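You operate a simulated robot arm through the tools that you are given. There is no shell and no other tool. Be economical: measure what you need, move in short steps, check, and stop when the job is done.

You are at the controls of a simulated two-armed robot. One attempt, no reset.

TASK
Tip the beads from the top two sieves into the jars with the same numbers.
Fine: stand the first empty sieve on the counter and nest the second on it; the stack order card lists the sizes from the top down.

Only the result counts: the job must be done as asked and must still hold three seconds after the hand-in. Knocking over, shifting, dropping, spilling or breaking anything else fails it.

THE ROBOT
Two 7-joint arms with fingered hands on one trunk, on a base that drives. Base frame: it is fixed to the floor where the robot stands at the start and does not move with it; the origin is under the middle of the robot, x ahead of it, y to its left, z up; the surface under the hand at the start is at about z = 0.88. Readings come in m, rad, newtons and seconds.
The left shoulder is at the start at [0.042, 0.174, 1.121], the right one opposite. With the tool pointing down near the work surface each hand reaches from about 0.3 to 0.72 m from the robot's upright axis, wherever it stands, measured 20 degrees to its own side. Places, roughly: top of the blue counter [0.6, 0.4, 0.9]. Payload 3.8 kg a hand.
Tool frame (each hand has its own): the origin (TCP) lies between the finger pads and is the grasp point; the fingertips stand 0.026 m ahead of it; z points along the fingers, y is the line along which they close. The gripper opens to 0.132 m. The gripper's body begins 0.073 m behind the TCP. The gripper is a hand of 3 fingers: y runs from the thumb to the fingers, the wrist lies at [0, 0, -0.224] in the tool frame, and closing takes about 1.5 s.
Orientation is that of the tool frame in the base frame, as [roll, pitch, yaw] about the fixed x, y, z axes, in that order (R = Rz(yaw) Ry(pitch) Rx(roll)). With the fingers straight down and closing along the base's y, the tool's x points along the base's -x, its y along +y and its z along -z.

THE INTERFACE
- The arms move only by the tool apply_moves. It takes "left_steps", "right_steps" or both (then of equal length, played together; a hand with none holds still); each is a list of rows, each a list of 2 entries, a list of its own where there are three numbers: the turn, a rotation vector about the tool's x, y, z in rad, then the shift along the tool's x, y, z in cm. In form: [[[ax, ay, az], [tx, ty, tz]], ...]. A call has 1 to 12 rows; each row is the pose to reach, as a shift and turn from the pose commanded when the call began, along the tool's axes at that moment. "left_gripper" and "right_gripper" are, for a hand that has rows, the closure, from 0 (fully open) to 1 (shut), set as the call begins (left out, the last holds). Each row takes 0.2 s and may step no farther than 0.05 m and 0.15 rad from the row before; otherwise, or with a gripper value out of range, the whole call is refused. A pose out of reach is approached as far as the arm can. The call stops where the force on the tool passes 40 N (or 10 N more than at its start, if that is more) or the arm is blocked; 0.2 s more then pass. The fingers move at their own pace (about 0.108 m/s each) and stop on an object; they squeeze with about 26 N. The grip force told is the motor's: it shows also when the fingers shut on nothing. Time passes only in rows, and 0.2 s behind the last, so rows that repeat a pose let the fingers close. It gives the time, the measured TCP pose, the force on the tool (base axes), the opening and the grip force at its end, in the units of the frame above (readings bear some noise), with the torque about the TCP (base axes, N m) and any sound that the robot's microphone picked up.
- Cameras (640 x 400 px; columns grow to the right, rows downward): "scene" is now at [0.1763, 0.0004, 1.0741]; the picture's right is [-0.02, -1.00, 0.00], its down [0.40, -0.01, -0.92] and it looks along [0.92, -0.01, 0.40] (base axes); focal length 214 px, centre (320, 200). "left" rides on the left gripper at [-0.062, 0.003, -0.092] in its tool frame; the picture's right is [-0.05, -1.00, 0.00], its down [0.83, -0.04, -0.56] and it looks along [0.55, -0.03, 0.83] (tool axes); focal length 230 px, centre (320, 200). "right" rides on the right gripper at [0.061, 0.003, -0.092] in its tool frame; the picture's right is [-0.05, 1.00, 0.00], its down [-0.83, -0.04, -0.55] and it looks along [-0.55, -0.03, 0.83] (tool axes); focal length 230 px, centre (320, 200). There is no depth. A picture from a camera that has moved, and an enlarged one, comes with that camera's place and axes in the base frame and with its lens.
- snapshot(camera): a new picture of that camera. It takes no simulated time.
- move_column(by): slides the trunk up (or, below 0, down) by that many m; the arms and the scene camera ride with it, the base frame stays. It gives what a move gives, with no picture.
- roll_base(legs): drives the robot by 1 to 6 legs, each [ahead, left, turn to the left] in m, m and rad, along the robot's own axes; the way and the turn of a leg run together, so that a leg with both is an arc; at most 1.5 m and 3.142 rad a leg. The arms and the cameras ride along, it lands a little off, and it stops where it bumps. It gives what a move gives.
- curl_fingers(finger1, finger2, thumb_bend, hand): sets how far each is bent, from 0 (flat) to 1 (curled in); at 0.3 the hand is open as for a grip, at 0.7 the pads meet at the TCP. One left out holds its place. A second passes; each finger stops where it meets its share of the squeeze, and holds until it gets a number again. A gripper value or a shape takes the hand back. It gives what a move gives, with no picture; readings hold the bend of each and the force on the fingers (four entries, about 0 where the hand has none), thumb and palm.
- set_grasp(shape, hand): the hand has 3 fingers and takes this shape, open, in about a second: jaw (thumb against the fingers, like two jaws); tri (thumb and two fingers); tip (a fingertip pinch); poke (one finger out to press); point (the index stretched); flat (the hand flat); cup (the hand cupped); fist (a fist). The gripper value then closes the fingers along that shape, each until it touches; the sizes above hold for jaw. It gives what a move gives, with no picture.
- head_to(pan, tilt): turns the head with the scene camera to pan (to the left, within 1.047 rad either way) and tilt (down, from -0.506 to 1.204), counted from straight ahead of the robot. It gives what a move gives.
- zoom(camera, box): a new picture of the part [left, top, right, bottom] of that camera's present view, enlarged. It takes no simulated time.
- finish_job(): hands the job in; it is judged then, once.

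Work in short steps. Places have to be worked out from the pictures, the camera data and where the tool is seen: move nearer, look again, correct. Check each grasp and each placing, and mend what went wrong. You have 120 turns and 92 pictures in all, those below and enlarged ones among them. Open the grippers and draw the arms clear of the work before you hand the job in, unless the task says otherwise; then end with one line.

The tools are called after "Call:" as name(argument=value, ...) on one line, values as JSON. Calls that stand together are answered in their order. apply_moves: Moves the arms, as the interface text tells. Its arguments: {"type":"object","properties":{"left_steps":{"type":"array","items":{"type":"array"}},"left_gripper":{"type":"number"},"right_steps":{"type":"array","items":{"type":"array"}},"right_gripper":{"type":"number"}},"required":[]} The other tools are called the same way: move_column (by) slides the trunk up or down; set_grasp (shape, hand) gives the hand a shape; curl_fingers (finger1, finger2, thumb_bend, hand) moves the fingers one by one; roll_base (legs) drives the base; head_to (pan, tilt) turns the head that bears the scene camera; snapshot (camera) takes a picture; zoom (camera, box) takes an enlarged picture of a part of a camera's view; finish_job () hands the job in.

At the start:

```text
clock: 0.0
left_eef_pos: [0.2426, 0.1825, 1.2929]
left_orientation: [-3.14, 0.0, 3.141]
left_wrist_force: [0.1, -0.4, 0.2]
left_wrist_torque: [-0.02, 0.01, -0.02]
left_grip_width: 0.132
left_grasp_force: 0.0
left_shape: jaw
left_bend: [0.3, 0.3, 0.3]
left_finger forces: [0.1, 0.0, 0.0, 0.0, 0.1, 0.1]
right_eef_pos: [0.3629, -0.0826, 1.0004]
right_orientation: [3.14, 0.001, 3.138]
right_wrist_force: [0.3, -0.4, -0.6]
right_wrist_torque: [0.0, 0.03, 0.02]
right_grip_width: 0.1319
right_grasp_force: 0.0
right_shape: jaw
right_bend: [0.3, 0.3, 0.3]
right_finger forces: [0.0, 0.0, 0.0, 0.0, 0.1, 0.1]
trunk travel left (down, up): [-0.425, 0.057]
robot x, y, heading: [-0.0021, 0.0017, 0.003]
head pan, tilt: [-0.016, -0.415]
```

scene: 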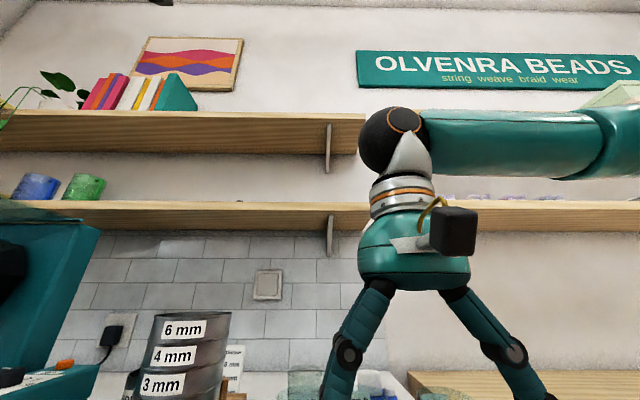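
right: 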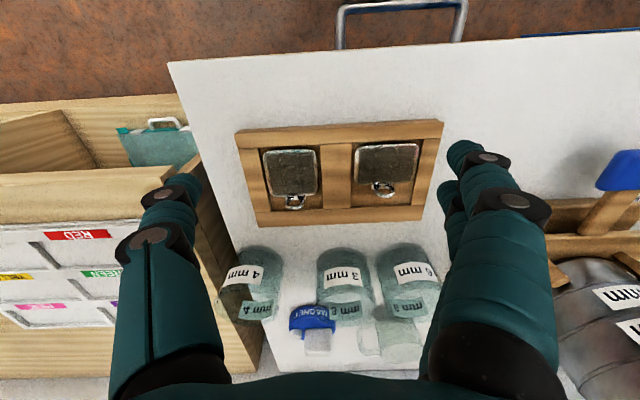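
left: 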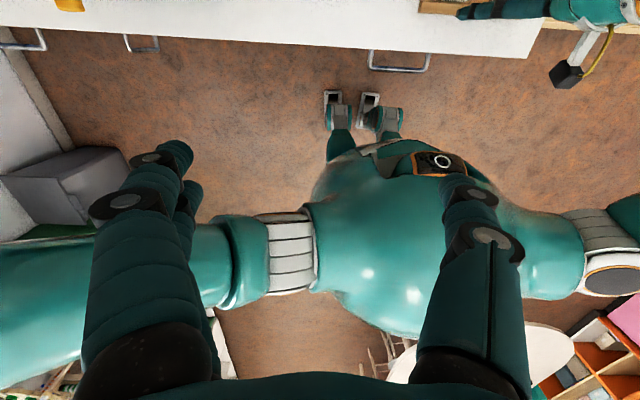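

The scene camera looks up; I tilt the head down and left to see the counter.

Call:
head_to(pan=0.25, tilt=0.45)

Call:
snapshot(camera="scene")

```text
clock: 1.2
left_eef_pos: [0.2423, 0.1835, 1.2938]
left_orientation: [-3.139, 0.0, -3.141]
left_wrist_force: [-0.8, 0.5, 0.3]
left_wrist_torque: [-0.03, -0.01, -0.01]
left_grip_width: 0.1317
left_grasp_force: 0.0
left_shape: jaw
left_bend: [0.3, 0.3, 0.3]
left_finger forces: [0.1, 0.0, 0.1, 0.0, 0.0, 0.1]
right_eef_pos: [0.3638, -0.0816, 1.0008]
right_orientation: [3.141, 0.0, 3.137]
right_wrist_force: [0.6, -0.3, -0.1]
right_wrist_torque: [0.04, 0.01, 0.06]
right_grip_width: 0.1319
right_grasp_force: 0.0
right_shape: jaw
right_bend: [0.3, 0.3, 0.3]
right_finger forces: [0.0, 0.0, 0.0, 0.1, 0.0, 0.0]
trunk travel left (down, up): [-0.425, 0.057]
robot x, y, heading: [-0.0008, -0.0011, 0.001]
head pan, tilt: [0.25, 0.45]
```

```text
88 pictures are left
camera scene: at [0.193, 0.0243, 0.9984], right [0.25, -0.97, 0.0], down [-0.42, -0.11, -0.9], along [0.87, 0.22, -0.43], focal length 214 px, centre (320, 200)
```

scene: 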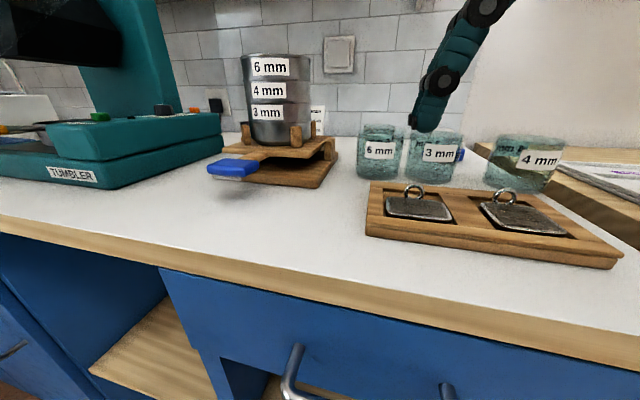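

The sieve stack sits on a stand with a blue lever; a card is behind. I zoom in on the stack and jars.

Call:
zoom(camera="scene", box=[190, 40, 350, 200])

Call:
zoom(camera="scene", box=[340, 100, 600, 262])

```text
2.50 times, centred on (270, 120) of scene
camera zoom: at [0.193, 0.0243, 0.9984], right [0.25, -0.97, 0.0], down [-0.42, -0.11, -0.9], along [0.87, 0.22, -0.43], focal length 536 px, centre (445, 400)
```

zoom: 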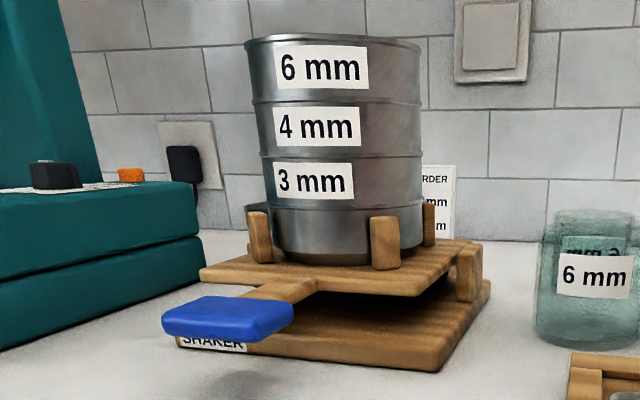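

```text
2.46 times, centred on (470, 181) of scene
camera zoom: at [0.193, 0.0243, 0.9984], right [0.25, -0.97, 0.0], down [-0.42, -0.11, -0.9], along [0.87, 0.22, -0.43], focal length 528 px, centre (-49, 247)
```

zoom: 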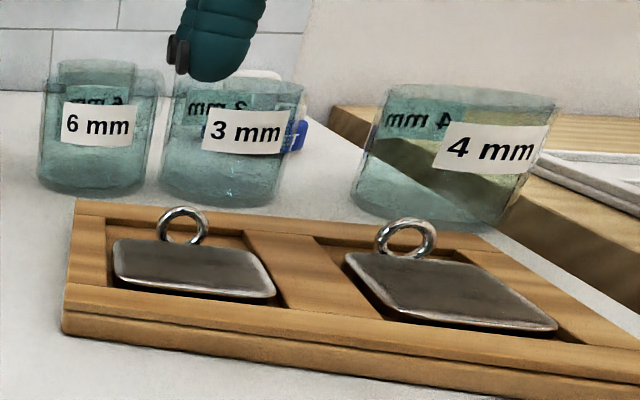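

I move the left hand forward at its height to look down on the stack and the jars, and lift the right arm back out of the scene view.

Call:
apply_moves(left_steps=[[[0, 0, 0], [-4.5, 1, 0]], [[0, 0, 0], [-9, 2, 0]], [[0, 0, 0], [-13.5, 3, 0]], [[0, 0, 0], [-18, 4, 0]], [[0, 0, 0], [-22.5, 5, 0]], [[0, 0, 0], [-27, 6, 0]], [[0, 0, 0], [-30, 6, 0]]], right_steps=[[[0, 0, 0], [0, -4, -2]], [[0, 0, 0], [0, -8, -4]], [[0, 0, 0], [0, -12, -6]], [[0, 0, 0], [0, -16, -8]], [[0, 0, 0], [0, -20, -10]], [[0, 0, 0], [0, -24, -12]], [[0, 0, 0], [0, -26, -12]]])

Call:
snapshot(camera="left")

Call:
snapshot(camera="scene")

```text
clock: 2.8
left_eef_pos: [0.5412, 0.2443, 1.2926]
left_orientation: [-3.141, -0.001, 3.14]
left_wrist_force: [0.5, -0.4, -0.4]
left_wrist_torque: [0.01, 0.01, -0.01]
left_grip_width: 0.1319
left_grasp_force: 0.0
left_shape: jaw
left_bend: [0.3, 0.3, 0.3]
left_finger forces: [0.0, 0.1, 0.0, 0.0, 0.1, 0.0]
right_eef_pos: [0.362, -0.3425, 1.1201]
right_orientation: [3.139, 0.0, 3.14]
right_wrist_force: [0.3, -0.1, -0.2]
right_wrist_torque: [0.04, 0.0, 0.02]
right_grip_width: 0.1319
right_grasp_force: 0.0
right_shape: jaw
right_bend: [0.3, 0.3, 0.3]
right_finger forces: [0.1, 0.0, 0.0, 0.0, 0.0, 0.0]
trunk travel left (down, up): [-0.425, 0.057]
robot x, y, heading: [-0.0006, 0.0034, 0.003]
head pan, tilt: [0.25, 0.45]
```

```text
85 pictures are left
camera left: at [0.604, 0.2472, 1.3848], right [0.05, -1.0, 0.0], down [-0.83, -0.04, 0.56], along [-0.55, -0.03, -0.83], focal length 230 px, centre (320, 200)
```

left: 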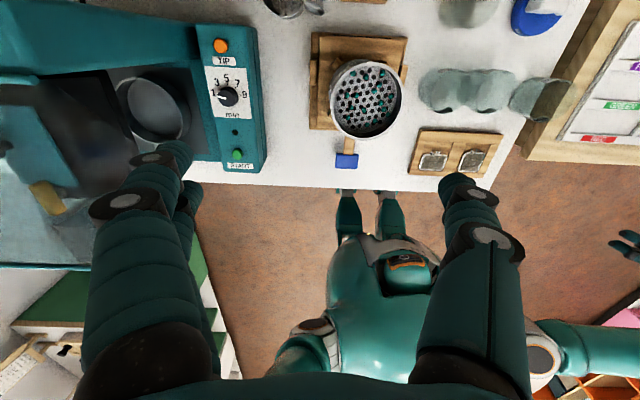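

```text
84 pictures are left
camera scene: at [0.1934, 0.0237, 0.9982], right [0.25, -0.97, 0.0], down [-0.42, -0.11, -0.9], along [0.87, 0.22, -0.44], focal length 214 px, centre (320, 200)
```

scene: 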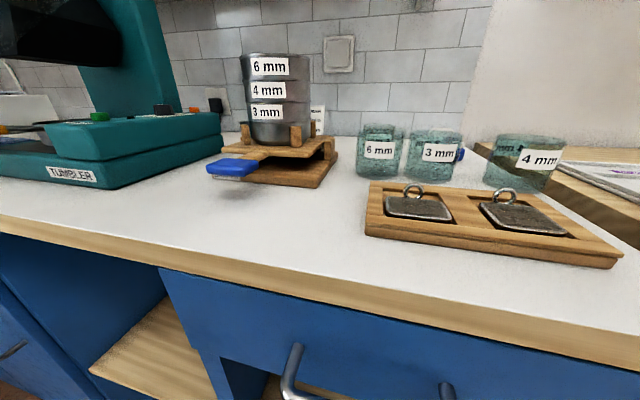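

I zoom the left view on the stack/jars and the tumbler.

Call:
zoom(camera="left", box=[290, 0, 610, 200])

Call:
zoom(camera="scene", box=[230, 45, 340, 165])

```text
2.00 times, centred on (450, 100) of left
camera zoom: at [0.604, 0.2472, 1.3848], right [0.05, -1.0, 0.0], down [-0.83, -0.04, 0.56], along [-0.55, -0.03, -0.83], focal length 460 px, centre (60, 400)
```

zoom: 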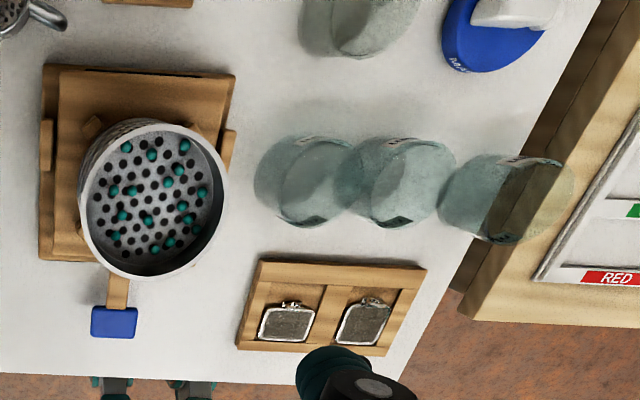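

```text
3.33 times, centred on (285, 105) of scene
camera zoom: at [0.1934, 0.0237, 0.9982], right [0.25, -0.97, 0.0], down [-0.42, -0.11, -0.9], along [0.87, 0.22, -0.44], focal length 715 px, centre (437, 517)
```

zoom: 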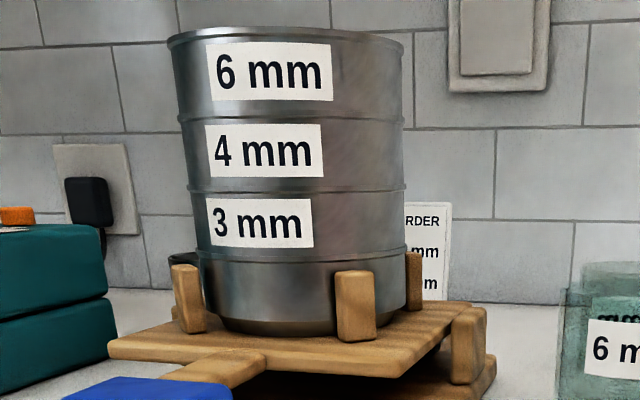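

I look at the left hand itself from the head, to learn how fingers are laid out.

Call:
head_to(pan=0.5, tilt=-0.35)

Call:
snapshot(camera="scene")

Call:
snapshot(camera="right")

```text
clock: 3.9
left_eef_pos: [0.5423, 0.2457, 1.2933]
left_orientation: [-3.139, 0.001, 3.14]
left_wrist_force: [-0.5, 1.0, 0.8]
left_wrist_torque: [-0.02, -0.02, -0.05]
left_grip_width: 0.132
left_grasp_force: 0.0
left_shape: jaw
left_bend: [0.3, 0.3, 0.3]
left_finger forces: [0.0, 0.1, 0.1, 0.0, 0.1, 0.0]
right_eef_pos: [0.362, -0.3419, 1.1198]
right_orientation: [3.14, 0.001, 3.139]
right_wrist_force: [0.5, 0.5, -0.1]
right_wrist_torque: [0.01, 0.01, 0.02]
right_grip_width: 0.132
right_grasp_force: 0.1
right_shape: jaw
right_bend: [0.3, 0.3, 0.3]
right_finger forces: [0.0, 0.0, 0.0, 0.0, 0.1, 0.0]
trunk travel left (down, up): [-0.425, 0.057]
robot x, y, heading: [-0.0004, 0.0017, -0.001]
head pan, tilt: [0.499, -0.351]
```

```text
81 pictures are left
camera scene: at [0.1707, 0.038, 1.0693], right [0.48, -0.88, 0.0], down [0.3, 0.16, -0.94], along [0.82, 0.45, 0.34], focal length 214 px, centre (320, 200)
```

scene: 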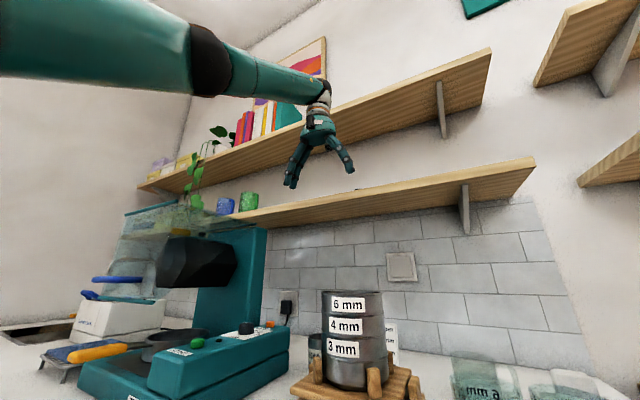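

```text
80 pictures are left
camera right: at [0.2998, -0.3403, 1.2127], right [0.06, 1.0, 0.0], down [0.83, -0.05, 0.56], along [0.56, -0.03, -0.83], focal length 230 px, centre (320, 200)
```

right: 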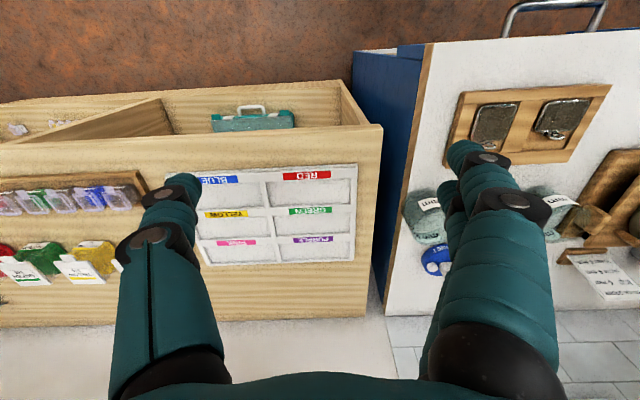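

Card partly visible in the right camera; zoom there.

Call:
zoom(camera="right", box=[540, 230, 640, 310])

Call:
zoom(camera="scene", box=[260, 70, 380, 200])

```text
5.00 times, centred on (590, 270) of right
camera zoom: at [0.2998, -0.3403, 1.2127], right [0.06, 1.0, 0.0], down [0.83, -0.05, 0.56], along [0.56, -0.03, -0.83], focal length 1150 px, centre (-1030, -150)
```

zoom: 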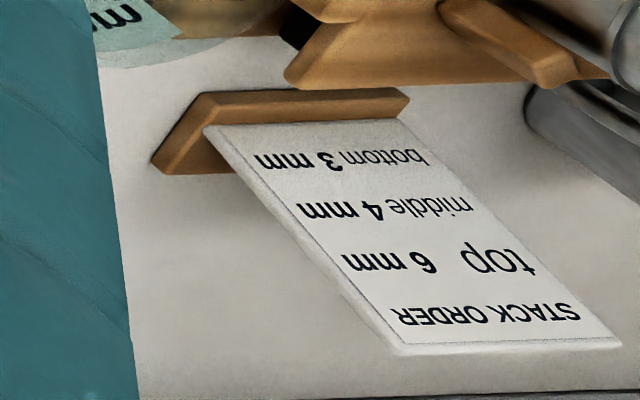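

```text
3.08 times, centred on (320, 135) of scene
camera zoom: at [0.1707, 0.038, 1.0693], right [0.48, -0.88, 0.0], down [0.3, 0.16, -0.94], along [0.82, 0.45, 0.34], focal length 660 px, centre (320, 400)
```

zoom: 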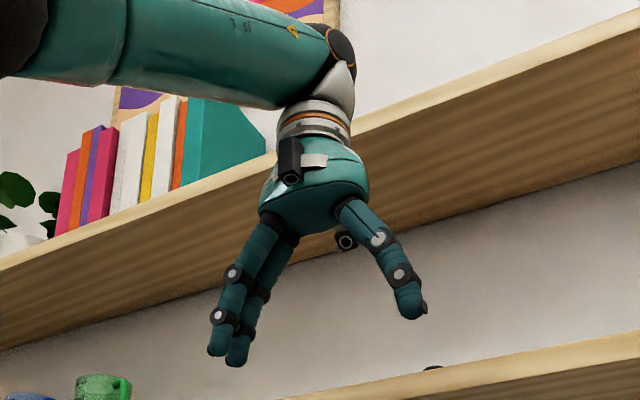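

Card: 6 top, 4 middle, 3 bottom, agreeing with the labels. I estimate the stack centre at (0.556, 0.185), rim z≈1.053, diameter ≈0.105. I bring the left hand above it to check.

Call:
apply_moves(left_steps=[[[0, 0, 0], [-0.4, -2, 3]], [[0, 0, 0], [-0.8, -4, 6]], [[0, 0, 0], [-1.4, -6, 9]]])

Call:
head_to(pan=0.4, tilt=0.2)

Call:
snapshot(camera="left")

Call:
snapshot(camera="scene")

```text
clock: 4.7
left_eef_pos: [0.5574, 0.1831, 1.2026]
left_orientation: [-3.139, -0.001, -3.138]
left_wrist_force: [0.3, -0.1, -0.4]
left_wrist_torque: [0.0, 0.0, -0.01]
left_grip_width: 0.1319
left_grasp_force: 0.0
left_shape: jaw
left_bend: [0.3, 0.3, 0.3]
left_finger forces: [0.1, 0.0, 0.0, 0.0, 0.1, 0.0]
right_eef_pos: [0.3624, -0.342, 1.1194]
right_orientation: [3.141, 0.0, 3.138]
right_wrist_force: [0.2, -0.1, 0.3]
right_wrist_torque: [-0.02, 0.03, 0.02]
right_grip_width: 0.132
right_grasp_force: 0.0
right_shape: jaw
right_bend: [0.3, 0.3, 0.3]
right_finger forces: [0.0, 0.0, 0.0, 0.0, 0.0, 0.0]
trunk travel left (down, up): [-0.425, 0.057]
robot x, y, heading: [-0.0006, -0.0044, 0.0]
head pan, tilt: [0.499, -0.351]
```

```text
clock: 5.7
left_eef_pos: [0.5572, 0.1822, 1.2027]
left_orientation: [-3.141, -0.002, -3.141]
left_wrist_force: [-0.6, -0.4, 0.6]
left_wrist_torque: [0.0, 0.01, -0.02]
left_grip_width: 0.1317
left_grasp_force: 0.0
left_shape: jaw
left_bend: [0.3, 0.3, 0.3]
left_finger forces: [0.0, 0.0, 0.0, 0.0, 0.0, 0.0]
right_eef_pos: [0.362, -0.3431, 1.1201]
right_orientation: [3.14, 0.001, 3.139]
right_wrist_force: [0.0, -0.4, 0.2]
right_wrist_torque: [0.0, 0.03, 0.0]
right_grip_width: 0.1319
right_grasp_force: 0.1
right_shape: jaw
right_bend: [0.3, 0.3, 0.3]
right_finger forces: [0.1, 0.1, 0.0, 0.1, 0.0, 0.1]
trunk travel left (down, up): [-0.425, 0.057]
robot x, y, heading: [0.0004, -0.0007, 0.0]
head pan, tilt: [0.4, 0.201]
```

```text
77 pictures are left
camera left: at [0.6185, 0.1866, 1.2949], right [0.05, -1.0, 0.0], down [-0.83, -0.04, 0.56], along [-0.55, -0.03, -0.83], focal length 230 px, centre (320, 200)
```

left: 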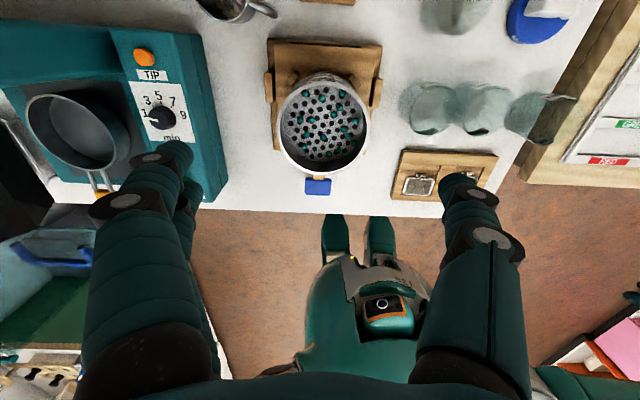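

```text
76 pictures are left
camera scene: at [0.1898, 0.0379, 1.0216], right [0.39, -0.92, 0.0], down [-0.18, -0.08, -0.98], along [0.9, 0.38, -0.2], focal length 214 px, centre (320, 200)
```

scene: 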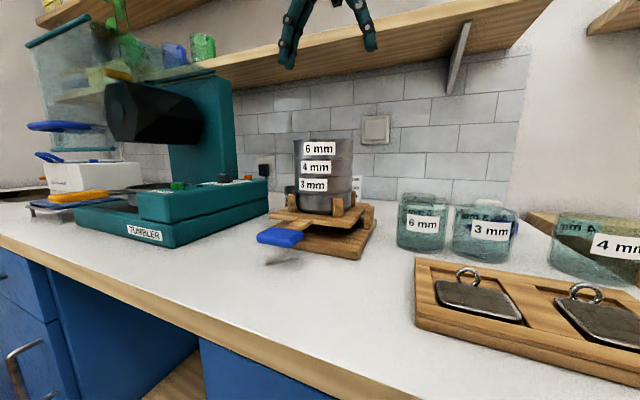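

I zoom both views on the stack for accurate dimensions.

Call:
zoom(camera="scene", box=[260, 120, 388, 270])

Call:
zoom(camera="left", box=[240, 30, 560, 230])

```text
2.67 times, centred on (324, 195) of scene
camera zoom: at [0.1898, 0.0379, 1.0216], right [0.39, -0.92, 0.0], down [-0.18, -0.08, -0.98], along [0.9, 0.38, -0.2], focal length 572 px, centre (309, 213)
```

zoom: 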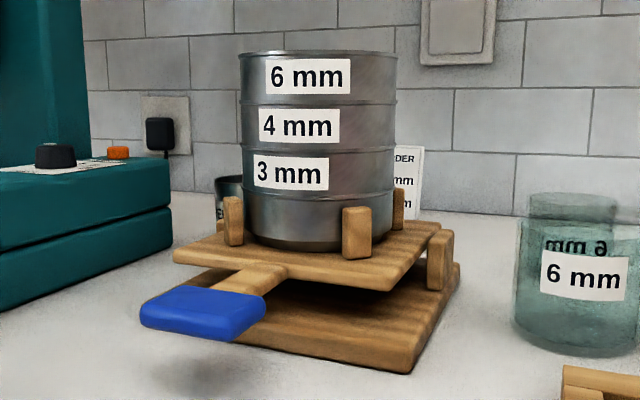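

```text
2.00 times, centred on (400, 130) of left
camera zoom: at [0.6185, 0.1866, 1.2949], right [0.05, -1.0, 0.0], down [-0.83, -0.04, 0.56], along [-0.55, -0.03, -0.83], focal length 460 px, centre (160, 340)
```

zoom: 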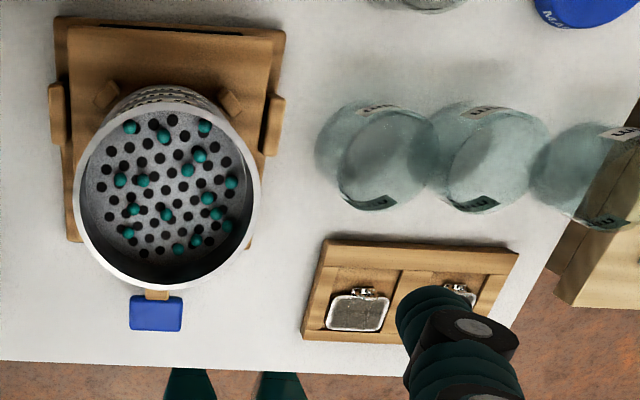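

Triangulated: sieve rim centre ≈(0.547, 0.180, 1.048), ⌀≈0.10, ~0.031 per sieve; jar 6 rim ≈(0.553, 0.024, 0.96). I descend with the fingers still above the rim and check.

Call:
apply_moves(left_steps=[[[0, 0, 0], [0.5, -0.1, 4]], [[0, 0, 0], [1.0, -0.25, 8]], [[0, 0, 0], [1.0, -0.25, 11.2]], [[0, 0, 0], [1.0, -0.25, 11.2]]])

Call:
zoom(camera="scene", box=[250, 60, 400, 220])

Call:
snapshot(camera="left")

```text
clock: 6.7
left_eef_pos: [0.5449, 0.1785, 1.0898]
left_orientation: [-3.14, 0.002, 3.141]
left_wrist_force: [0.9, 0.4, 0.2]
left_wrist_torque: [0.0, -0.01, -0.02]
left_grip_width: 0.1321
left_grasp_force: 0.0
left_shape: jaw
left_bend: [0.3, 0.3, 0.3]
left_finger forces: [0.0, 0.0, 0.0, 0.1, 0.0, 0.1]
right_eef_pos: [0.3619, -0.3417, 1.1208]
right_orientation: [3.14, 0.003, 3.137]
right_wrist_force: [0.3, 0.3, -0.6]
right_wrist_torque: [-0.02, 0.03, -0.01]
right_grip_width: 0.1319
right_grasp_force: 0.1
right_shape: jaw
right_bend: [0.3, 0.3, 0.3]
right_finger forces: [0.0, 0.0, 0.0, 0.0, 0.0, 0.1]
trunk travel left (down, up): [-0.425, 0.057]
robot x, y, heading: [-0.0012, -0.0028, -0.003]
head pan, tilt: [0.4, 0.201]
```

```text
2.50 times, centred on (325, 140) of scene
camera zoom: at [0.1896, 0.0377, 1.0217], right [0.39, -0.92, 0.0], down [-0.18, -0.08, -0.98], along [0.9, 0.38, -0.2], focal length 536 px, centre (308, 350)
```

zoom: 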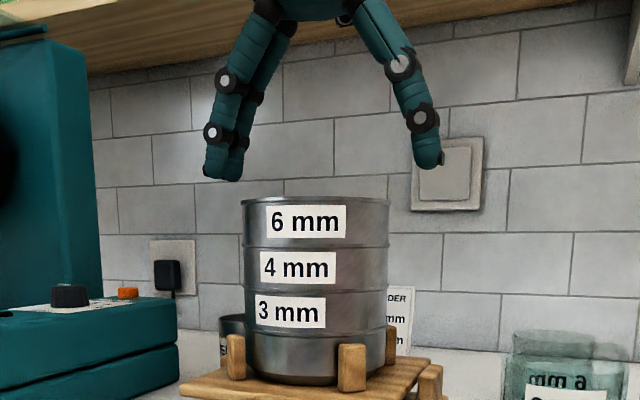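

```text
72 pictures are left
camera left: at [0.6061, 0.1828, 1.1817], right [0.05, -1.0, 0.0], down [-0.83, -0.04, 0.55], along [-0.55, -0.03, -0.83], focal length 230 px, centre (320, 200)
```

left: 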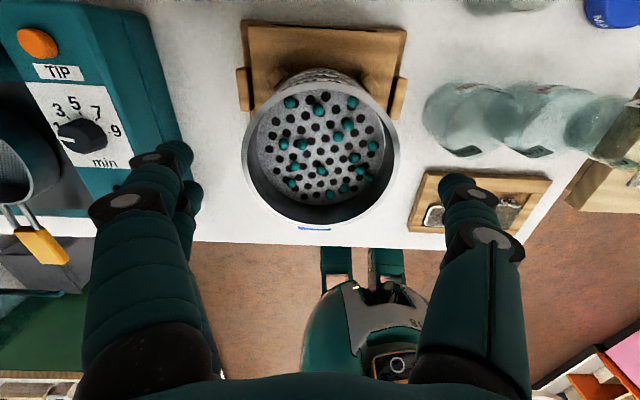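

Alignment looks good (centre x maybe 0.55). I descend so the fingertips end just above the 4 mm rim.

Call:
apply_moves(left_steps=[[[0, 0, 0], [-0.4, 0.1, 2]], [[0, 0, 0], [-0.4, 0.1, 4.2]], [[0, 0, 0], [-0.4, 0.1, 4.2]]])

Call:
zoom(camera="scene", box=[270, 80, 380, 200])

Call:
snapshot(camera="left")

```text
clock: 7.5
left_eef_pos: [0.5489, 0.1807, 1.0475]
left_orientation: [-3.141, -0.001, -3.141]
left_wrist_force: [0.0, -0.3, -0.5]
left_wrist_torque: [0.0, -0.01, 0.01]
left_grip_width: 0.1319
left_grasp_force: 0.1
left_shape: jaw
left_bend: [0.3, 0.3, 0.3]
left_finger forces: [0.1, 0.1, 0.1, 0.1, 0.1, 0.0]
right_eef_pos: [0.3615, -0.3421, 1.1207]
right_orientation: [3.139, 0.001, 3.137]
right_wrist_force: [-1.3, 0.3, -1.1]
right_wrist_torque: [-0.02, -0.01, 0.04]
right_grip_width: 0.1319
right_grasp_force: 0.1
right_shape: jaw
right_bend: [0.3, 0.3, 0.3]
right_finger forces: [0.0, 0.0, 0.0, 0.1, 0.0, 0.0]
trunk travel left (down, up): [-0.425, 0.057]
robot x, y, heading: [0.0043, 0.0002, 0.005]
head pan, tilt: [0.4, 0.201]
```

```text
3.33 times, centred on (325, 140) of scene
camera zoom: at [0.1897, 0.0378, 1.0216], right [0.39, -0.92, 0.0], down [-0.18, -0.08, -0.98], along [0.9, 0.38, -0.2], focal length 715 px, centre (303, 400)
```

zoom: 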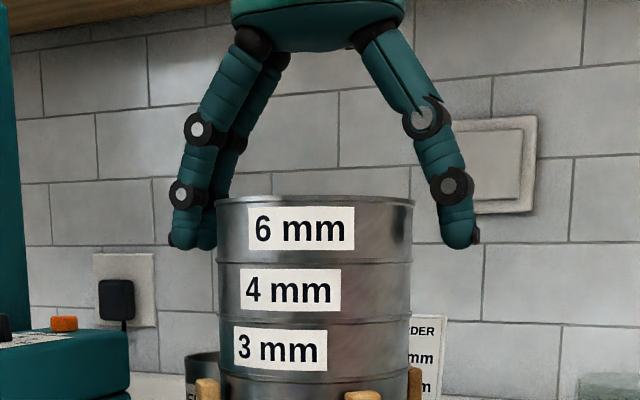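

```text
70 pictures are left
camera left: at [0.6101, 0.1842, 1.1399], right [0.05, -1.0, 0.0], down [-0.83, -0.04, 0.55], along [-0.55, -0.03, -0.83], focal length 230 px, centre (320, 200)
```

left: 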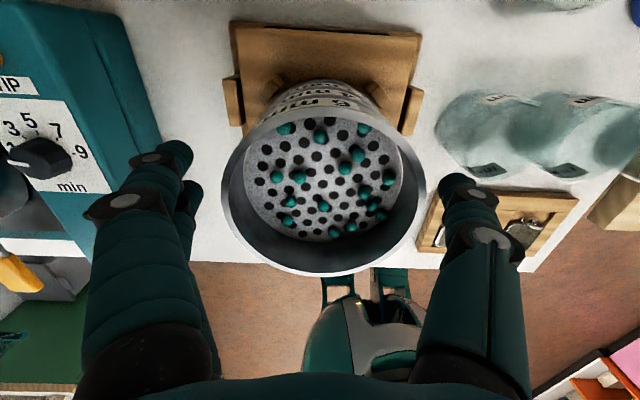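

Fingertips sit inside the 6 mm sieve's height, well centred. I lower 3 mm and close.

Call:
apply_moves(left_steps=[[[0, 0, 0], [0.2, 0, 0.3]], [[0, 0, 0], [0.2, 0, 0.3]]])

Call:
apply_moves(left_gripper=0.6, left_steps=[[[0, 0, 0], [0, 0, 0]], [[0, 0, 0], [0, 0, 0]], [[0, 0, 0], [0, 0, 0]], [[0, 0, 0], [0, 0, 0]], [[0, 0, 0], [0, 0, 0]], [[0, 0, 0], [0, 0, 0]]])

Call:
zoom(camera="scene", box=[270, 80, 380, 200])

```text
clock: 8.1
left_eef_pos: [0.5481, 0.1827, 1.0451]
left_orientation: [-3.14, 0.0, 3.141]
left_wrist_force: [-0.2, -0.4, -0.5]
left_wrist_torque: [-0.02, 0.04, 0.0]
left_grip_width: 0.1319
left_grasp_force: 0.1
left_shape: jaw
left_bend: [0.3, 0.3, 0.3]
left_finger forces: [0.1, 0.0, 0.0, 0.0, 0.1, 0.0]
right_eef_pos: [0.3621, -0.3429, 1.1199]
right_orientation: [3.139, 0.003, 3.138]
right_wrist_force: [-0.3, 0.2, 0.5]
right_wrist_torque: [0.01, 0.0, -0.04]
right_grip_width: 0.1322
right_grasp_force: 0.1
right_shape: jaw
right_bend: [0.3, 0.3, 0.3]
right_finger forces: [0.1, 0.1, 0.1, 0.1, 0.1, 0.0]
trunk travel left (down, up): [-0.425, 0.057]
robot x, y, heading: [-0.0013, 0.0014, 0.003]
head pan, tilt: [0.4, 0.201]
```

```text
clock: 9.5
left_eef_pos: [0.5473, 0.1806, 1.0452]
left_orientation: [-3.14, 0.0, -3.141]
left_wrist_force: [0.6, -0.4, 0.9]
left_wrist_torque: [-0.01, 0.01, 0.01]
left_grip_width: 0.0946
left_grasp_force: 25.9
left_shape: jaw
left_bend: [0.66, 0.65, 0.64]
left_finger forces: [11.5, 11.6, 0.1, 0.0, 24.2, 0.0]
right_eef_pos: [0.3614, -0.3425, 1.1207]
right_orientation: [3.138, 0.0, 3.137]
right_wrist_force: [0.6, 0.8, 0.0]
right_wrist_torque: [-0.02, -0.01, 0.03]
right_grip_width: 0.1319
right_grasp_force: 0.1
right_shape: jaw
right_bend: [0.3, 0.3, 0.3]
right_finger forces: [0.0, 0.0, 0.0, 0.0, 0.0, 0.0]
trunk travel left (down, up): [-0.425, 0.057]
robot x, y, heading: [-0.003, 0.0026, 0.002]
head pan, tilt: [0.4, 0.201]
```

```text
3.33 times, centred on (325, 140) of scene
camera zoom: at [0.1898, 0.0378, 1.0215], right [0.39, -0.92, 0.0], down [-0.18, -0.08, -0.98], along [0.9, 0.38, -0.2], focal length 715 px, centre (303, 400)
```

zoom: 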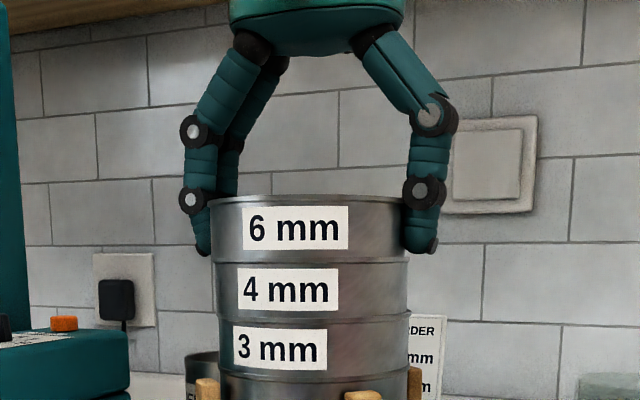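

Grip holds at 0.095 m with 26 N. I lift slowly 2 cm and check that only the 6 mm sieve comes.

Call:
apply_moves(left_gripper=0.7, left_steps=[[[0, 0, 0], [0, 0, -0.3]], [[0, 0, 0], [0, 0, -0.6]], [[0, 0, 0], [0, 0, -1.0]], [[0, 0, 0], [0, 0, -1.5]], [[0, 0, 0], [0, 0, -2]], [[0, 0, 0], [0, 0, -2.5]]])

Call:
zoom(camera="scene", box=[260, 70, 390, 210])

```text
clock: 10.9
left_eef_pos: [0.5489, 0.1821, 1.0703]
left_orientation: [3.141, -0.001, 3.14]
left_wrist_force: [0.6, 0.7, -1.4]
left_wrist_torque: [0.01, -0.03, -0.01]
left_grip_width: 0.0943
left_grasp_force: 25.8
left_shape: jaw
left_bend: [0.66, 0.65, 0.64]
left_finger forces: [11.9, 12.1, 0.0, 0.0, 24.1, 0.1]
right_eef_pos: [0.362, -0.3431, 1.1205]
right_orientation: [3.14, 0.001, 3.139]
right_wrist_force: [-0.1, -0.1, 0.1]
right_wrist_torque: [0.0, -0.01, -0.05]
right_grip_width: 0.132
right_grasp_force: 0.1
right_shape: jaw
right_bend: [0.3, 0.3, 0.3]
right_finger forces: [0.0, 0.0, 0.1, 0.0, 0.0, 0.0]
trunk travel left (down, up): [-0.425, 0.057]
robot x, y, heading: [-0.0012, -0.0028, 0.003]
head pan, tilt: [0.4, 0.201]
```

```text
2.86 times, centred on (325, 140) of scene
camera zoom: at [0.1898, 0.0378, 1.0215], right [0.39, -0.92, 0.0], down [-0.18, -0.08, -0.98], along [0.9, 0.38, -0.2], focal length 613 px, centre (306, 371)
```

zoom: 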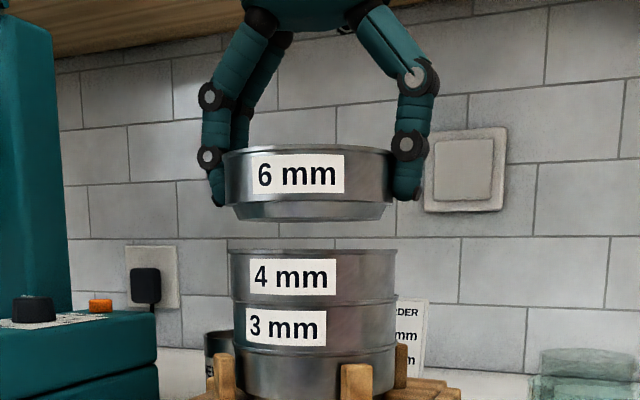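

Only the 6 mm sieve came up. I raise it and carry it over the 6 mm jar (y≈0.024), and turn the head to see the jars.

Call:
apply_moves(left_steps=[[[0, 0, 0], [0, 0, -2.5]], [[0, 0, 0], [0, 0, -5]], [[0, 0, 0], [0, -3, -6]], [[0, 0, 0], [0, -6, -6]], [[0, 0, 0], [0, -9, -6]], [[0, 0, 0], [0, -12, -6]], [[0, 0, 0], [0, -14.5, -6]], [[0, 0, 0], [0, -15.7, -6]], [[0, 0, 0], [0, -15.7, -6]]])

Call:
head_to(pan=0.0, tilt=0.2)

Call:
snapshot(camera="scene")

```text
clock: 12.9
left_eef_pos: [0.549, 0.0242, 1.1288]
left_orientation: [-3.14, 0.0, -3.141]
left_wrist_force: [0.1, 0.1, -0.6]
left_wrist_torque: [-0.03, -0.01, 0.0]
left_grip_width: 0.0942
left_grasp_force: 26.3
left_shape: jaw
left_bend: [0.66, 0.65, 0.64]
left_finger forces: [12.0, 12.2, 0.0, 0.0, 24.3, 0.0]
right_eef_pos: [0.3616, -0.3422, 1.1205]
right_orientation: [3.14, 0.002, 3.139]
right_wrist_force: [0.3, -0.3, 0.2]
right_wrist_torque: [0.01, 0.0, -0.02]
right_grip_width: 0.1319
right_grasp_force: 0.1
right_shape: jaw
right_bend: [0.3, 0.3, 0.3]
right_finger forces: [0.0, 0.1, 0.0, 0.0, 0.0, 0.0]
trunk travel left (down, up): [-0.425, 0.057]
robot x, y, heading: [-0.0002, 0.0039, 0.004]
head pan, tilt: [0.4, 0.201]
```

```text
clock: 13.8
left_eef_pos: [0.5487, 0.0247, 1.1293]
left_orientation: [-3.14, 0.0, -3.141]
left_wrist_force: [1.0, 0.9, -0.4]
left_wrist_torque: [0.01, 0.0, 0.03]
left_grip_width: 0.0946
left_grasp_force: 26.1
left_shape: jaw
left_bend: [0.66, 0.65, 0.64]
left_finger forces: [12.0, 12.2, 0.0, 0.0, 24.2, 0.0]
right_eef_pos: [0.3608, -0.3418, 1.1205]
right_orientation: [3.139, 0.0, 3.138]
right_wrist_force: [0.1, 0.1, 0.0]
right_wrist_torque: [-0.01, -0.04, 0.03]
right_grip_width: 0.1319
right_grasp_force: 0.1
right_shape: jaw
right_bend: [0.3, 0.3, 0.3]
right_finger forces: [0.1, 0.0, 0.1, 0.0, 0.0, 0.1]
trunk travel left (down, up): [-0.425, 0.057]
robot x, y, heading: [-0.0011, -0.0001, 0.002]
head pan, tilt: [0.0, 0.201]
```

```text
67 pictures are left
camera scene: at [0.1972, 0.0017, 1.0215], right [0.0, -1.0, 0.0], down [-0.2, 0.0, -0.98], along [0.98, 0.0, -0.2], focal length 214 px, centre (320, 200)
```

scene: 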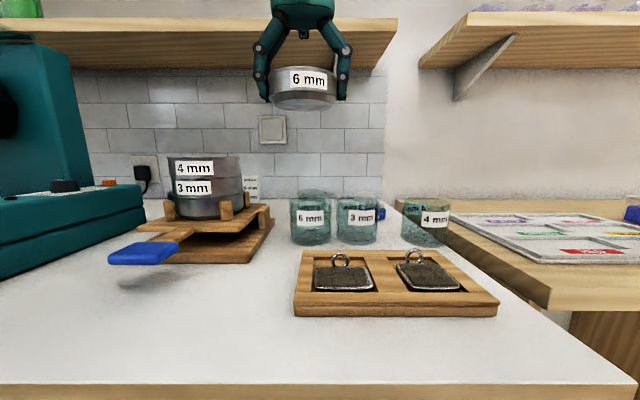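

Good view; I zoom in on jars and sieve for alignment.

Call:
zoom(camera="scene", box=[240, 50, 480, 260])

```text
1.90 times, centred on (360, 155) of scene
camera zoom: at [0.1972, 0.0017, 1.0215], right [0.0, -1.0, 0.0], down [-0.2, 0.0, -0.98], along [0.98, 0.0, -0.2], focal length 408 px, centre (244, 286)
```

zoom: 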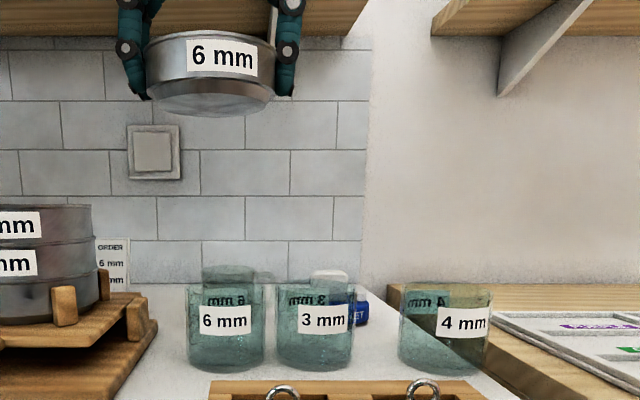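

Relative to the sieve, the jar centre is about 0.8 cm to the right. I also bring the right hand round (yawed) so its camera sees along +y from the side, while the left starts tilting 0.9 rad high above the jar.

Call:
apply_moves(left_steps=[[[0, -0.07, 0], [0, -0.3, 0]], [[0, -0.14, 0], [0, -0.7, 0]], [[0, -0.21, 0], [0, -0.7, 0]], [[0, -0.28, 0], [0, -0.7, 0]], [[0, -0.36, 0], [0, -0.7, 0]], [[0, -0.44, 0], [0, -0.7, 0]], [[0, -0.52, 0], [0, -0.7, 0]], [[0, -0.6, 0], [0, -0.7, 0]], [[0, -0.68, 0], [0, -0.7, 0]], [[0, -0.76, 0], [0, -0.7, 0]], [[0, -0.83, 0], [0, -0.7, 0]], [[0, -0.9, 0], [0, -0.7, 0]]], right_steps=[[[0, 0, -0.14], [-1.6, 0, 0]], [[0, 0, -0.28], [-3.2, 0, 0]], [[0, 0, -0.42], [-4.8, 0, 0]], [[0, 0, -0.56], [-6.4, 0, 0]], [[0, 0, -0.7], [-8, 0, 0]], [[0, 0, -0.84], [-9.6, 0, 0]], [[0, 0, -0.98], [-11.2, 0, 0]], [[0, 0, -1.12], [-12.8, 0, 0]], [[0, 0, -1.26], [-14.4, 0, 0]], [[0, 0, -1.4], [-16, 0, 0]], [[0, 0, -1.5], [-17.6, 0, 0]], [[0, 0, -1.57], [-19, 0, 0]]])

Call:
snapshot(camera="scene")

Call:
snapshot(camera="right")

```text
clock: 16.4
left_eef_pos: [0.5496, 0.0186, 1.1313]
left_orientation: [-3.138, 0.9, -3.138]
left_wrist_force: [0.3, 0.0, -1.7]
left_wrist_torque: [-0.01, 0.01, -0.03]
left_grip_width: 0.0943
left_grasp_force: 25.8
left_shape: jaw
left_bend: [0.66, 0.65, 0.64]
left_finger forces: [11.9, 12.1, 0.1, 0.0, 24.1, 0.1]
right_eef_pos: [0.5511, -0.3416, 1.1201]
right_orientation: [3.141, 0.002, -1.573]
right_wrist_force: [-0.3, -0.7, -0.9]
right_wrist_torque: [0.01, -0.05, -0.03]
right_grip_width: 0.1321
right_grasp_force: 0.2
right_shape: jaw
right_bend: [0.3, 0.3, 0.3]
right_finger forces: [0.1, 0.0, 0.0, 0.0, 0.1, 0.1]
trunk travel left (down, up): [-0.425, 0.057]
robot x, y, heading: [-0.0013, 0.0007, -0.001]
head pan, tilt: [0.0, 0.201]
```

```text
65 pictures are left
camera scene: at [0.1974, 0.0018, 1.0215], right [0.0, -1.0, 0.0], down [-0.2, 0.0, -0.98], along [0.98, 0.0, -0.2], focal length 214 px, centre (320, 200)
```

scene: 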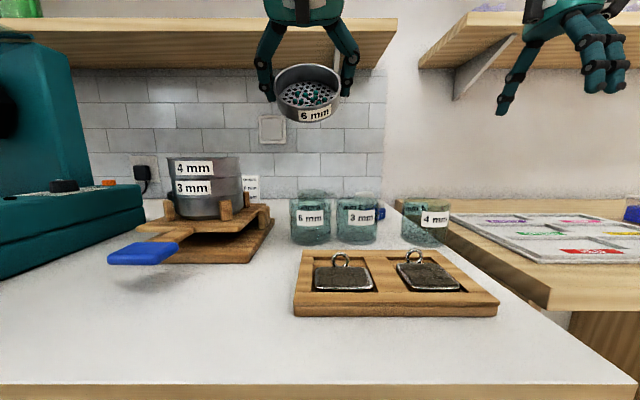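

```text
64 pictures are left
camera right: at [0.5471, -0.4057, 1.212], right [-1.0, 0.05, 0.0], down [0.04, 0.83, 0.56], along [0.03, 0.56, -0.83], focal length 230 px, centre (320, 200)
```

right: 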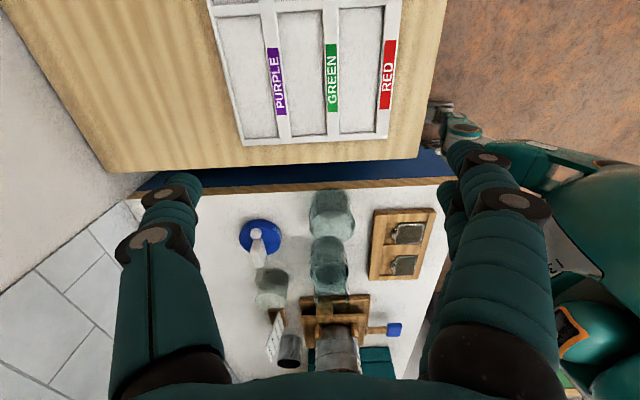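

Beads lie on the mesh; continue tilting to ~1.35 rad and then descend 10 cm toward the jar.

Call:
apply_moves(left_steps=[[[0, -0.08, 0], [0, 0, 0]], [[0, -0.16, 0], [0, 0, 0]], [[0, -0.24, 0], [0, 0, 0]], [[0, -0.32, 0], [0, 0, 0]], [[0, -0.4, 0], [0, 0, 0]], [[0, -0.45, 0], [1.57, 0, 1.24]], [[0, -0.45, 0], [3.13, 0, 2.49]], [[0, -0.45, 0], [4.7, 0, 3.73]], [[0, -0.45, 0], [6.27, 0, 4.98]], [[0, -0.45, 0], [7.4, 0, 5.88]], [[0, -0.45, 0], [7.4, 0, 5.88]]])

Call:
zoom(camera="scene", box=[240, 90, 440, 265])

Call:
zoom(camera="right", box=[220, 170, 450, 400])

```text
clock: 18.8
left_eef_pos: [0.5491, 0.0183, 1.0357]
left_orientation: [-3.135, 1.351, -3.133]
left_wrist_force: [-0.4, -0.3, -0.2]
left_wrist_torque: [0.03, 0.0, 0.0]
left_grip_width: 0.0945
left_grasp_force: 25.7
left_shape: jaw
left_bend: [0.66, 0.65, 0.64]
left_finger forces: [12.0, 12.1, 0.0, 0.1, 24.0, 0.0]
right_eef_pos: [0.551, -0.3431, 1.1209]
right_orientation: [-3.139, 0.004, -1.574]
right_wrist_force: [0.0, -0.2, 0.0]
right_wrist_torque: [0.01, -0.01, 0.01]
right_grip_width: 0.1318
right_grasp_force: 0.0
right_shape: jaw
right_bend: [0.3, 0.3, 0.3]
right_finger forces: [0.1, 0.0, 0.0, 0.1, 0.1, 0.0]
trunk travel left (down, up): [-0.425, 0.057]
robot x, y, heading: [0.0021, 0.0027, -0.0]
head pan, tilt: [0.0, 0.201]
```

```text
2.29 times, centred on (340, 178) of scene
camera zoom: at [0.1972, 0.0017, 1.0215], right [0.0, -1.0, 0.0], down [-0.2, 0.0, -0.98], along [0.98, 0.0, -0.2], focal length 490 px, centre (274, 251)
```

zoom: 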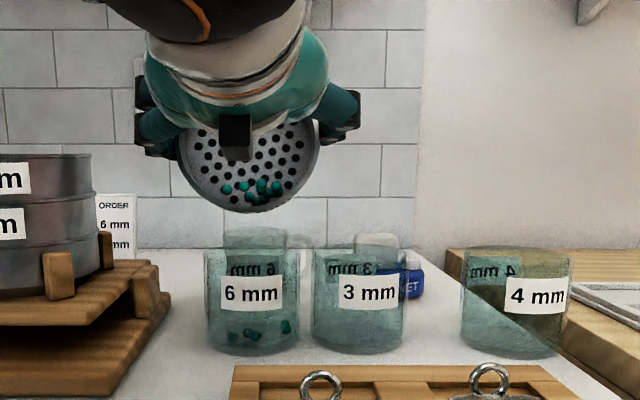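

```text
1.74 times, centred on (335, 285) of right
camera zoom: at [0.5464, -0.4059, 1.2122], right [-1.0, 0.06, 0.0], down [0.05, 0.83, 0.56], along [0.03, 0.56, -0.83], focal length 400 px, centre (294, 52)
```

zoom: 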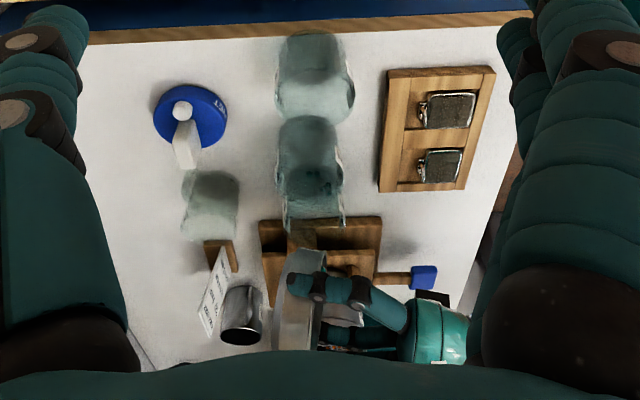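

Several beads have already dropped, all into jar 6. Lip is centred over the jar, so I continue tilting slowly to ~1.75 rad.

Call:
apply_moves(left_steps=[[[0, -0.04, 0], [0, 0, 0]], [[0, -0.08, 0], [0, 0, 0]], [[0, -0.12, 0], [0, 0, 0]], [[0, -0.16, 0], [0, 0, 0]], [[0, -0.2, 0], [0, 0, 0]], [[0, -0.24, 0], [0, 0, 0]], [[0, -0.28, 0], [0, 0, 0]], [[0, -0.32, 0], [0, 0, 0]], [[0, -0.36, 0], [0, 0, 0]], [[0, -0.4, 0], [0, 0, 0]], [[0, -0.4, 0], [0, 0, 0]], [[0, -0.4, 0], [0, 0, 0]]])

Call:
zoom(camera="scene", box=[240, 90, 440, 265])

Call:
snapshot(camera="left")

```text
clock: 21.4
left_eef_pos: [0.5492, 0.0185, 1.0368]
left_orientation: [-0.004, 1.391, -0.006]
left_wrist_force: [0.1, 0.1, -1.0]
left_wrist_torque: [-0.02, 0.01, -0.05]
left_grip_width: 0.0942
left_grasp_force: 26.0
left_shape: jaw
left_bend: [0.66, 0.65, 0.64]
left_finger forces: [11.9, 11.9, 0.0, 0.1, 24.1, 0.0]
right_eef_pos: [0.5497, -0.342, 1.1191]
right_orientation: [-3.14, 0.002, -1.575]
right_wrist_force: [0.7, -0.1, -0.4]
right_wrist_torque: [0.0, -0.02, -0.01]
right_grip_width: 0.1321
right_grasp_force: 0.0
right_shape: jaw
right_bend: [0.3, 0.3, 0.3]
right_finger forces: [0.0, 0.1, 0.1, 0.1, 0.0, 0.0]
trunk travel left (down, up): [-0.425, 0.057]
robot x, y, heading: [-0.001, -0.0008, -0.002]
head pan, tilt: [0.0, 0.201]
```

```text
2.29 times, centred on (340, 178) of scene
camera zoom: at [0.1972, 0.0016, 1.0215], right [0.0, -1.0, 0.0], down [-0.2, 0.0, -0.98], along [0.98, 0.0, -0.2], focal length 490 px, centre (274, 251)
```

zoom: 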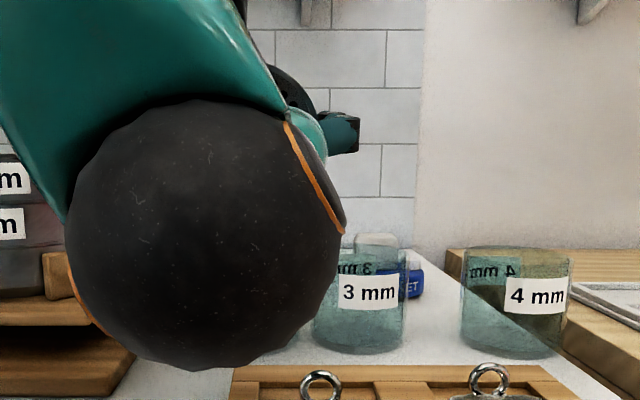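

```text
60 pictures are left
camera left: at [0.4466, 0.0215, 1.0807], right [-0.01, -1.0, 0.05], down [-0.4, -0.04, -0.92], along [0.92, -0.03, -0.4], focal length 230 px, centre (320, 200)
```

left: 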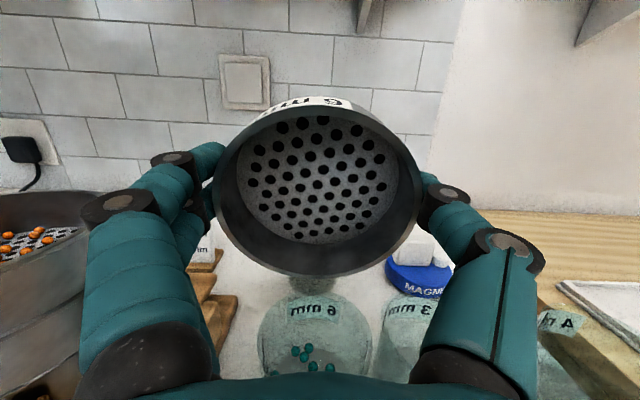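

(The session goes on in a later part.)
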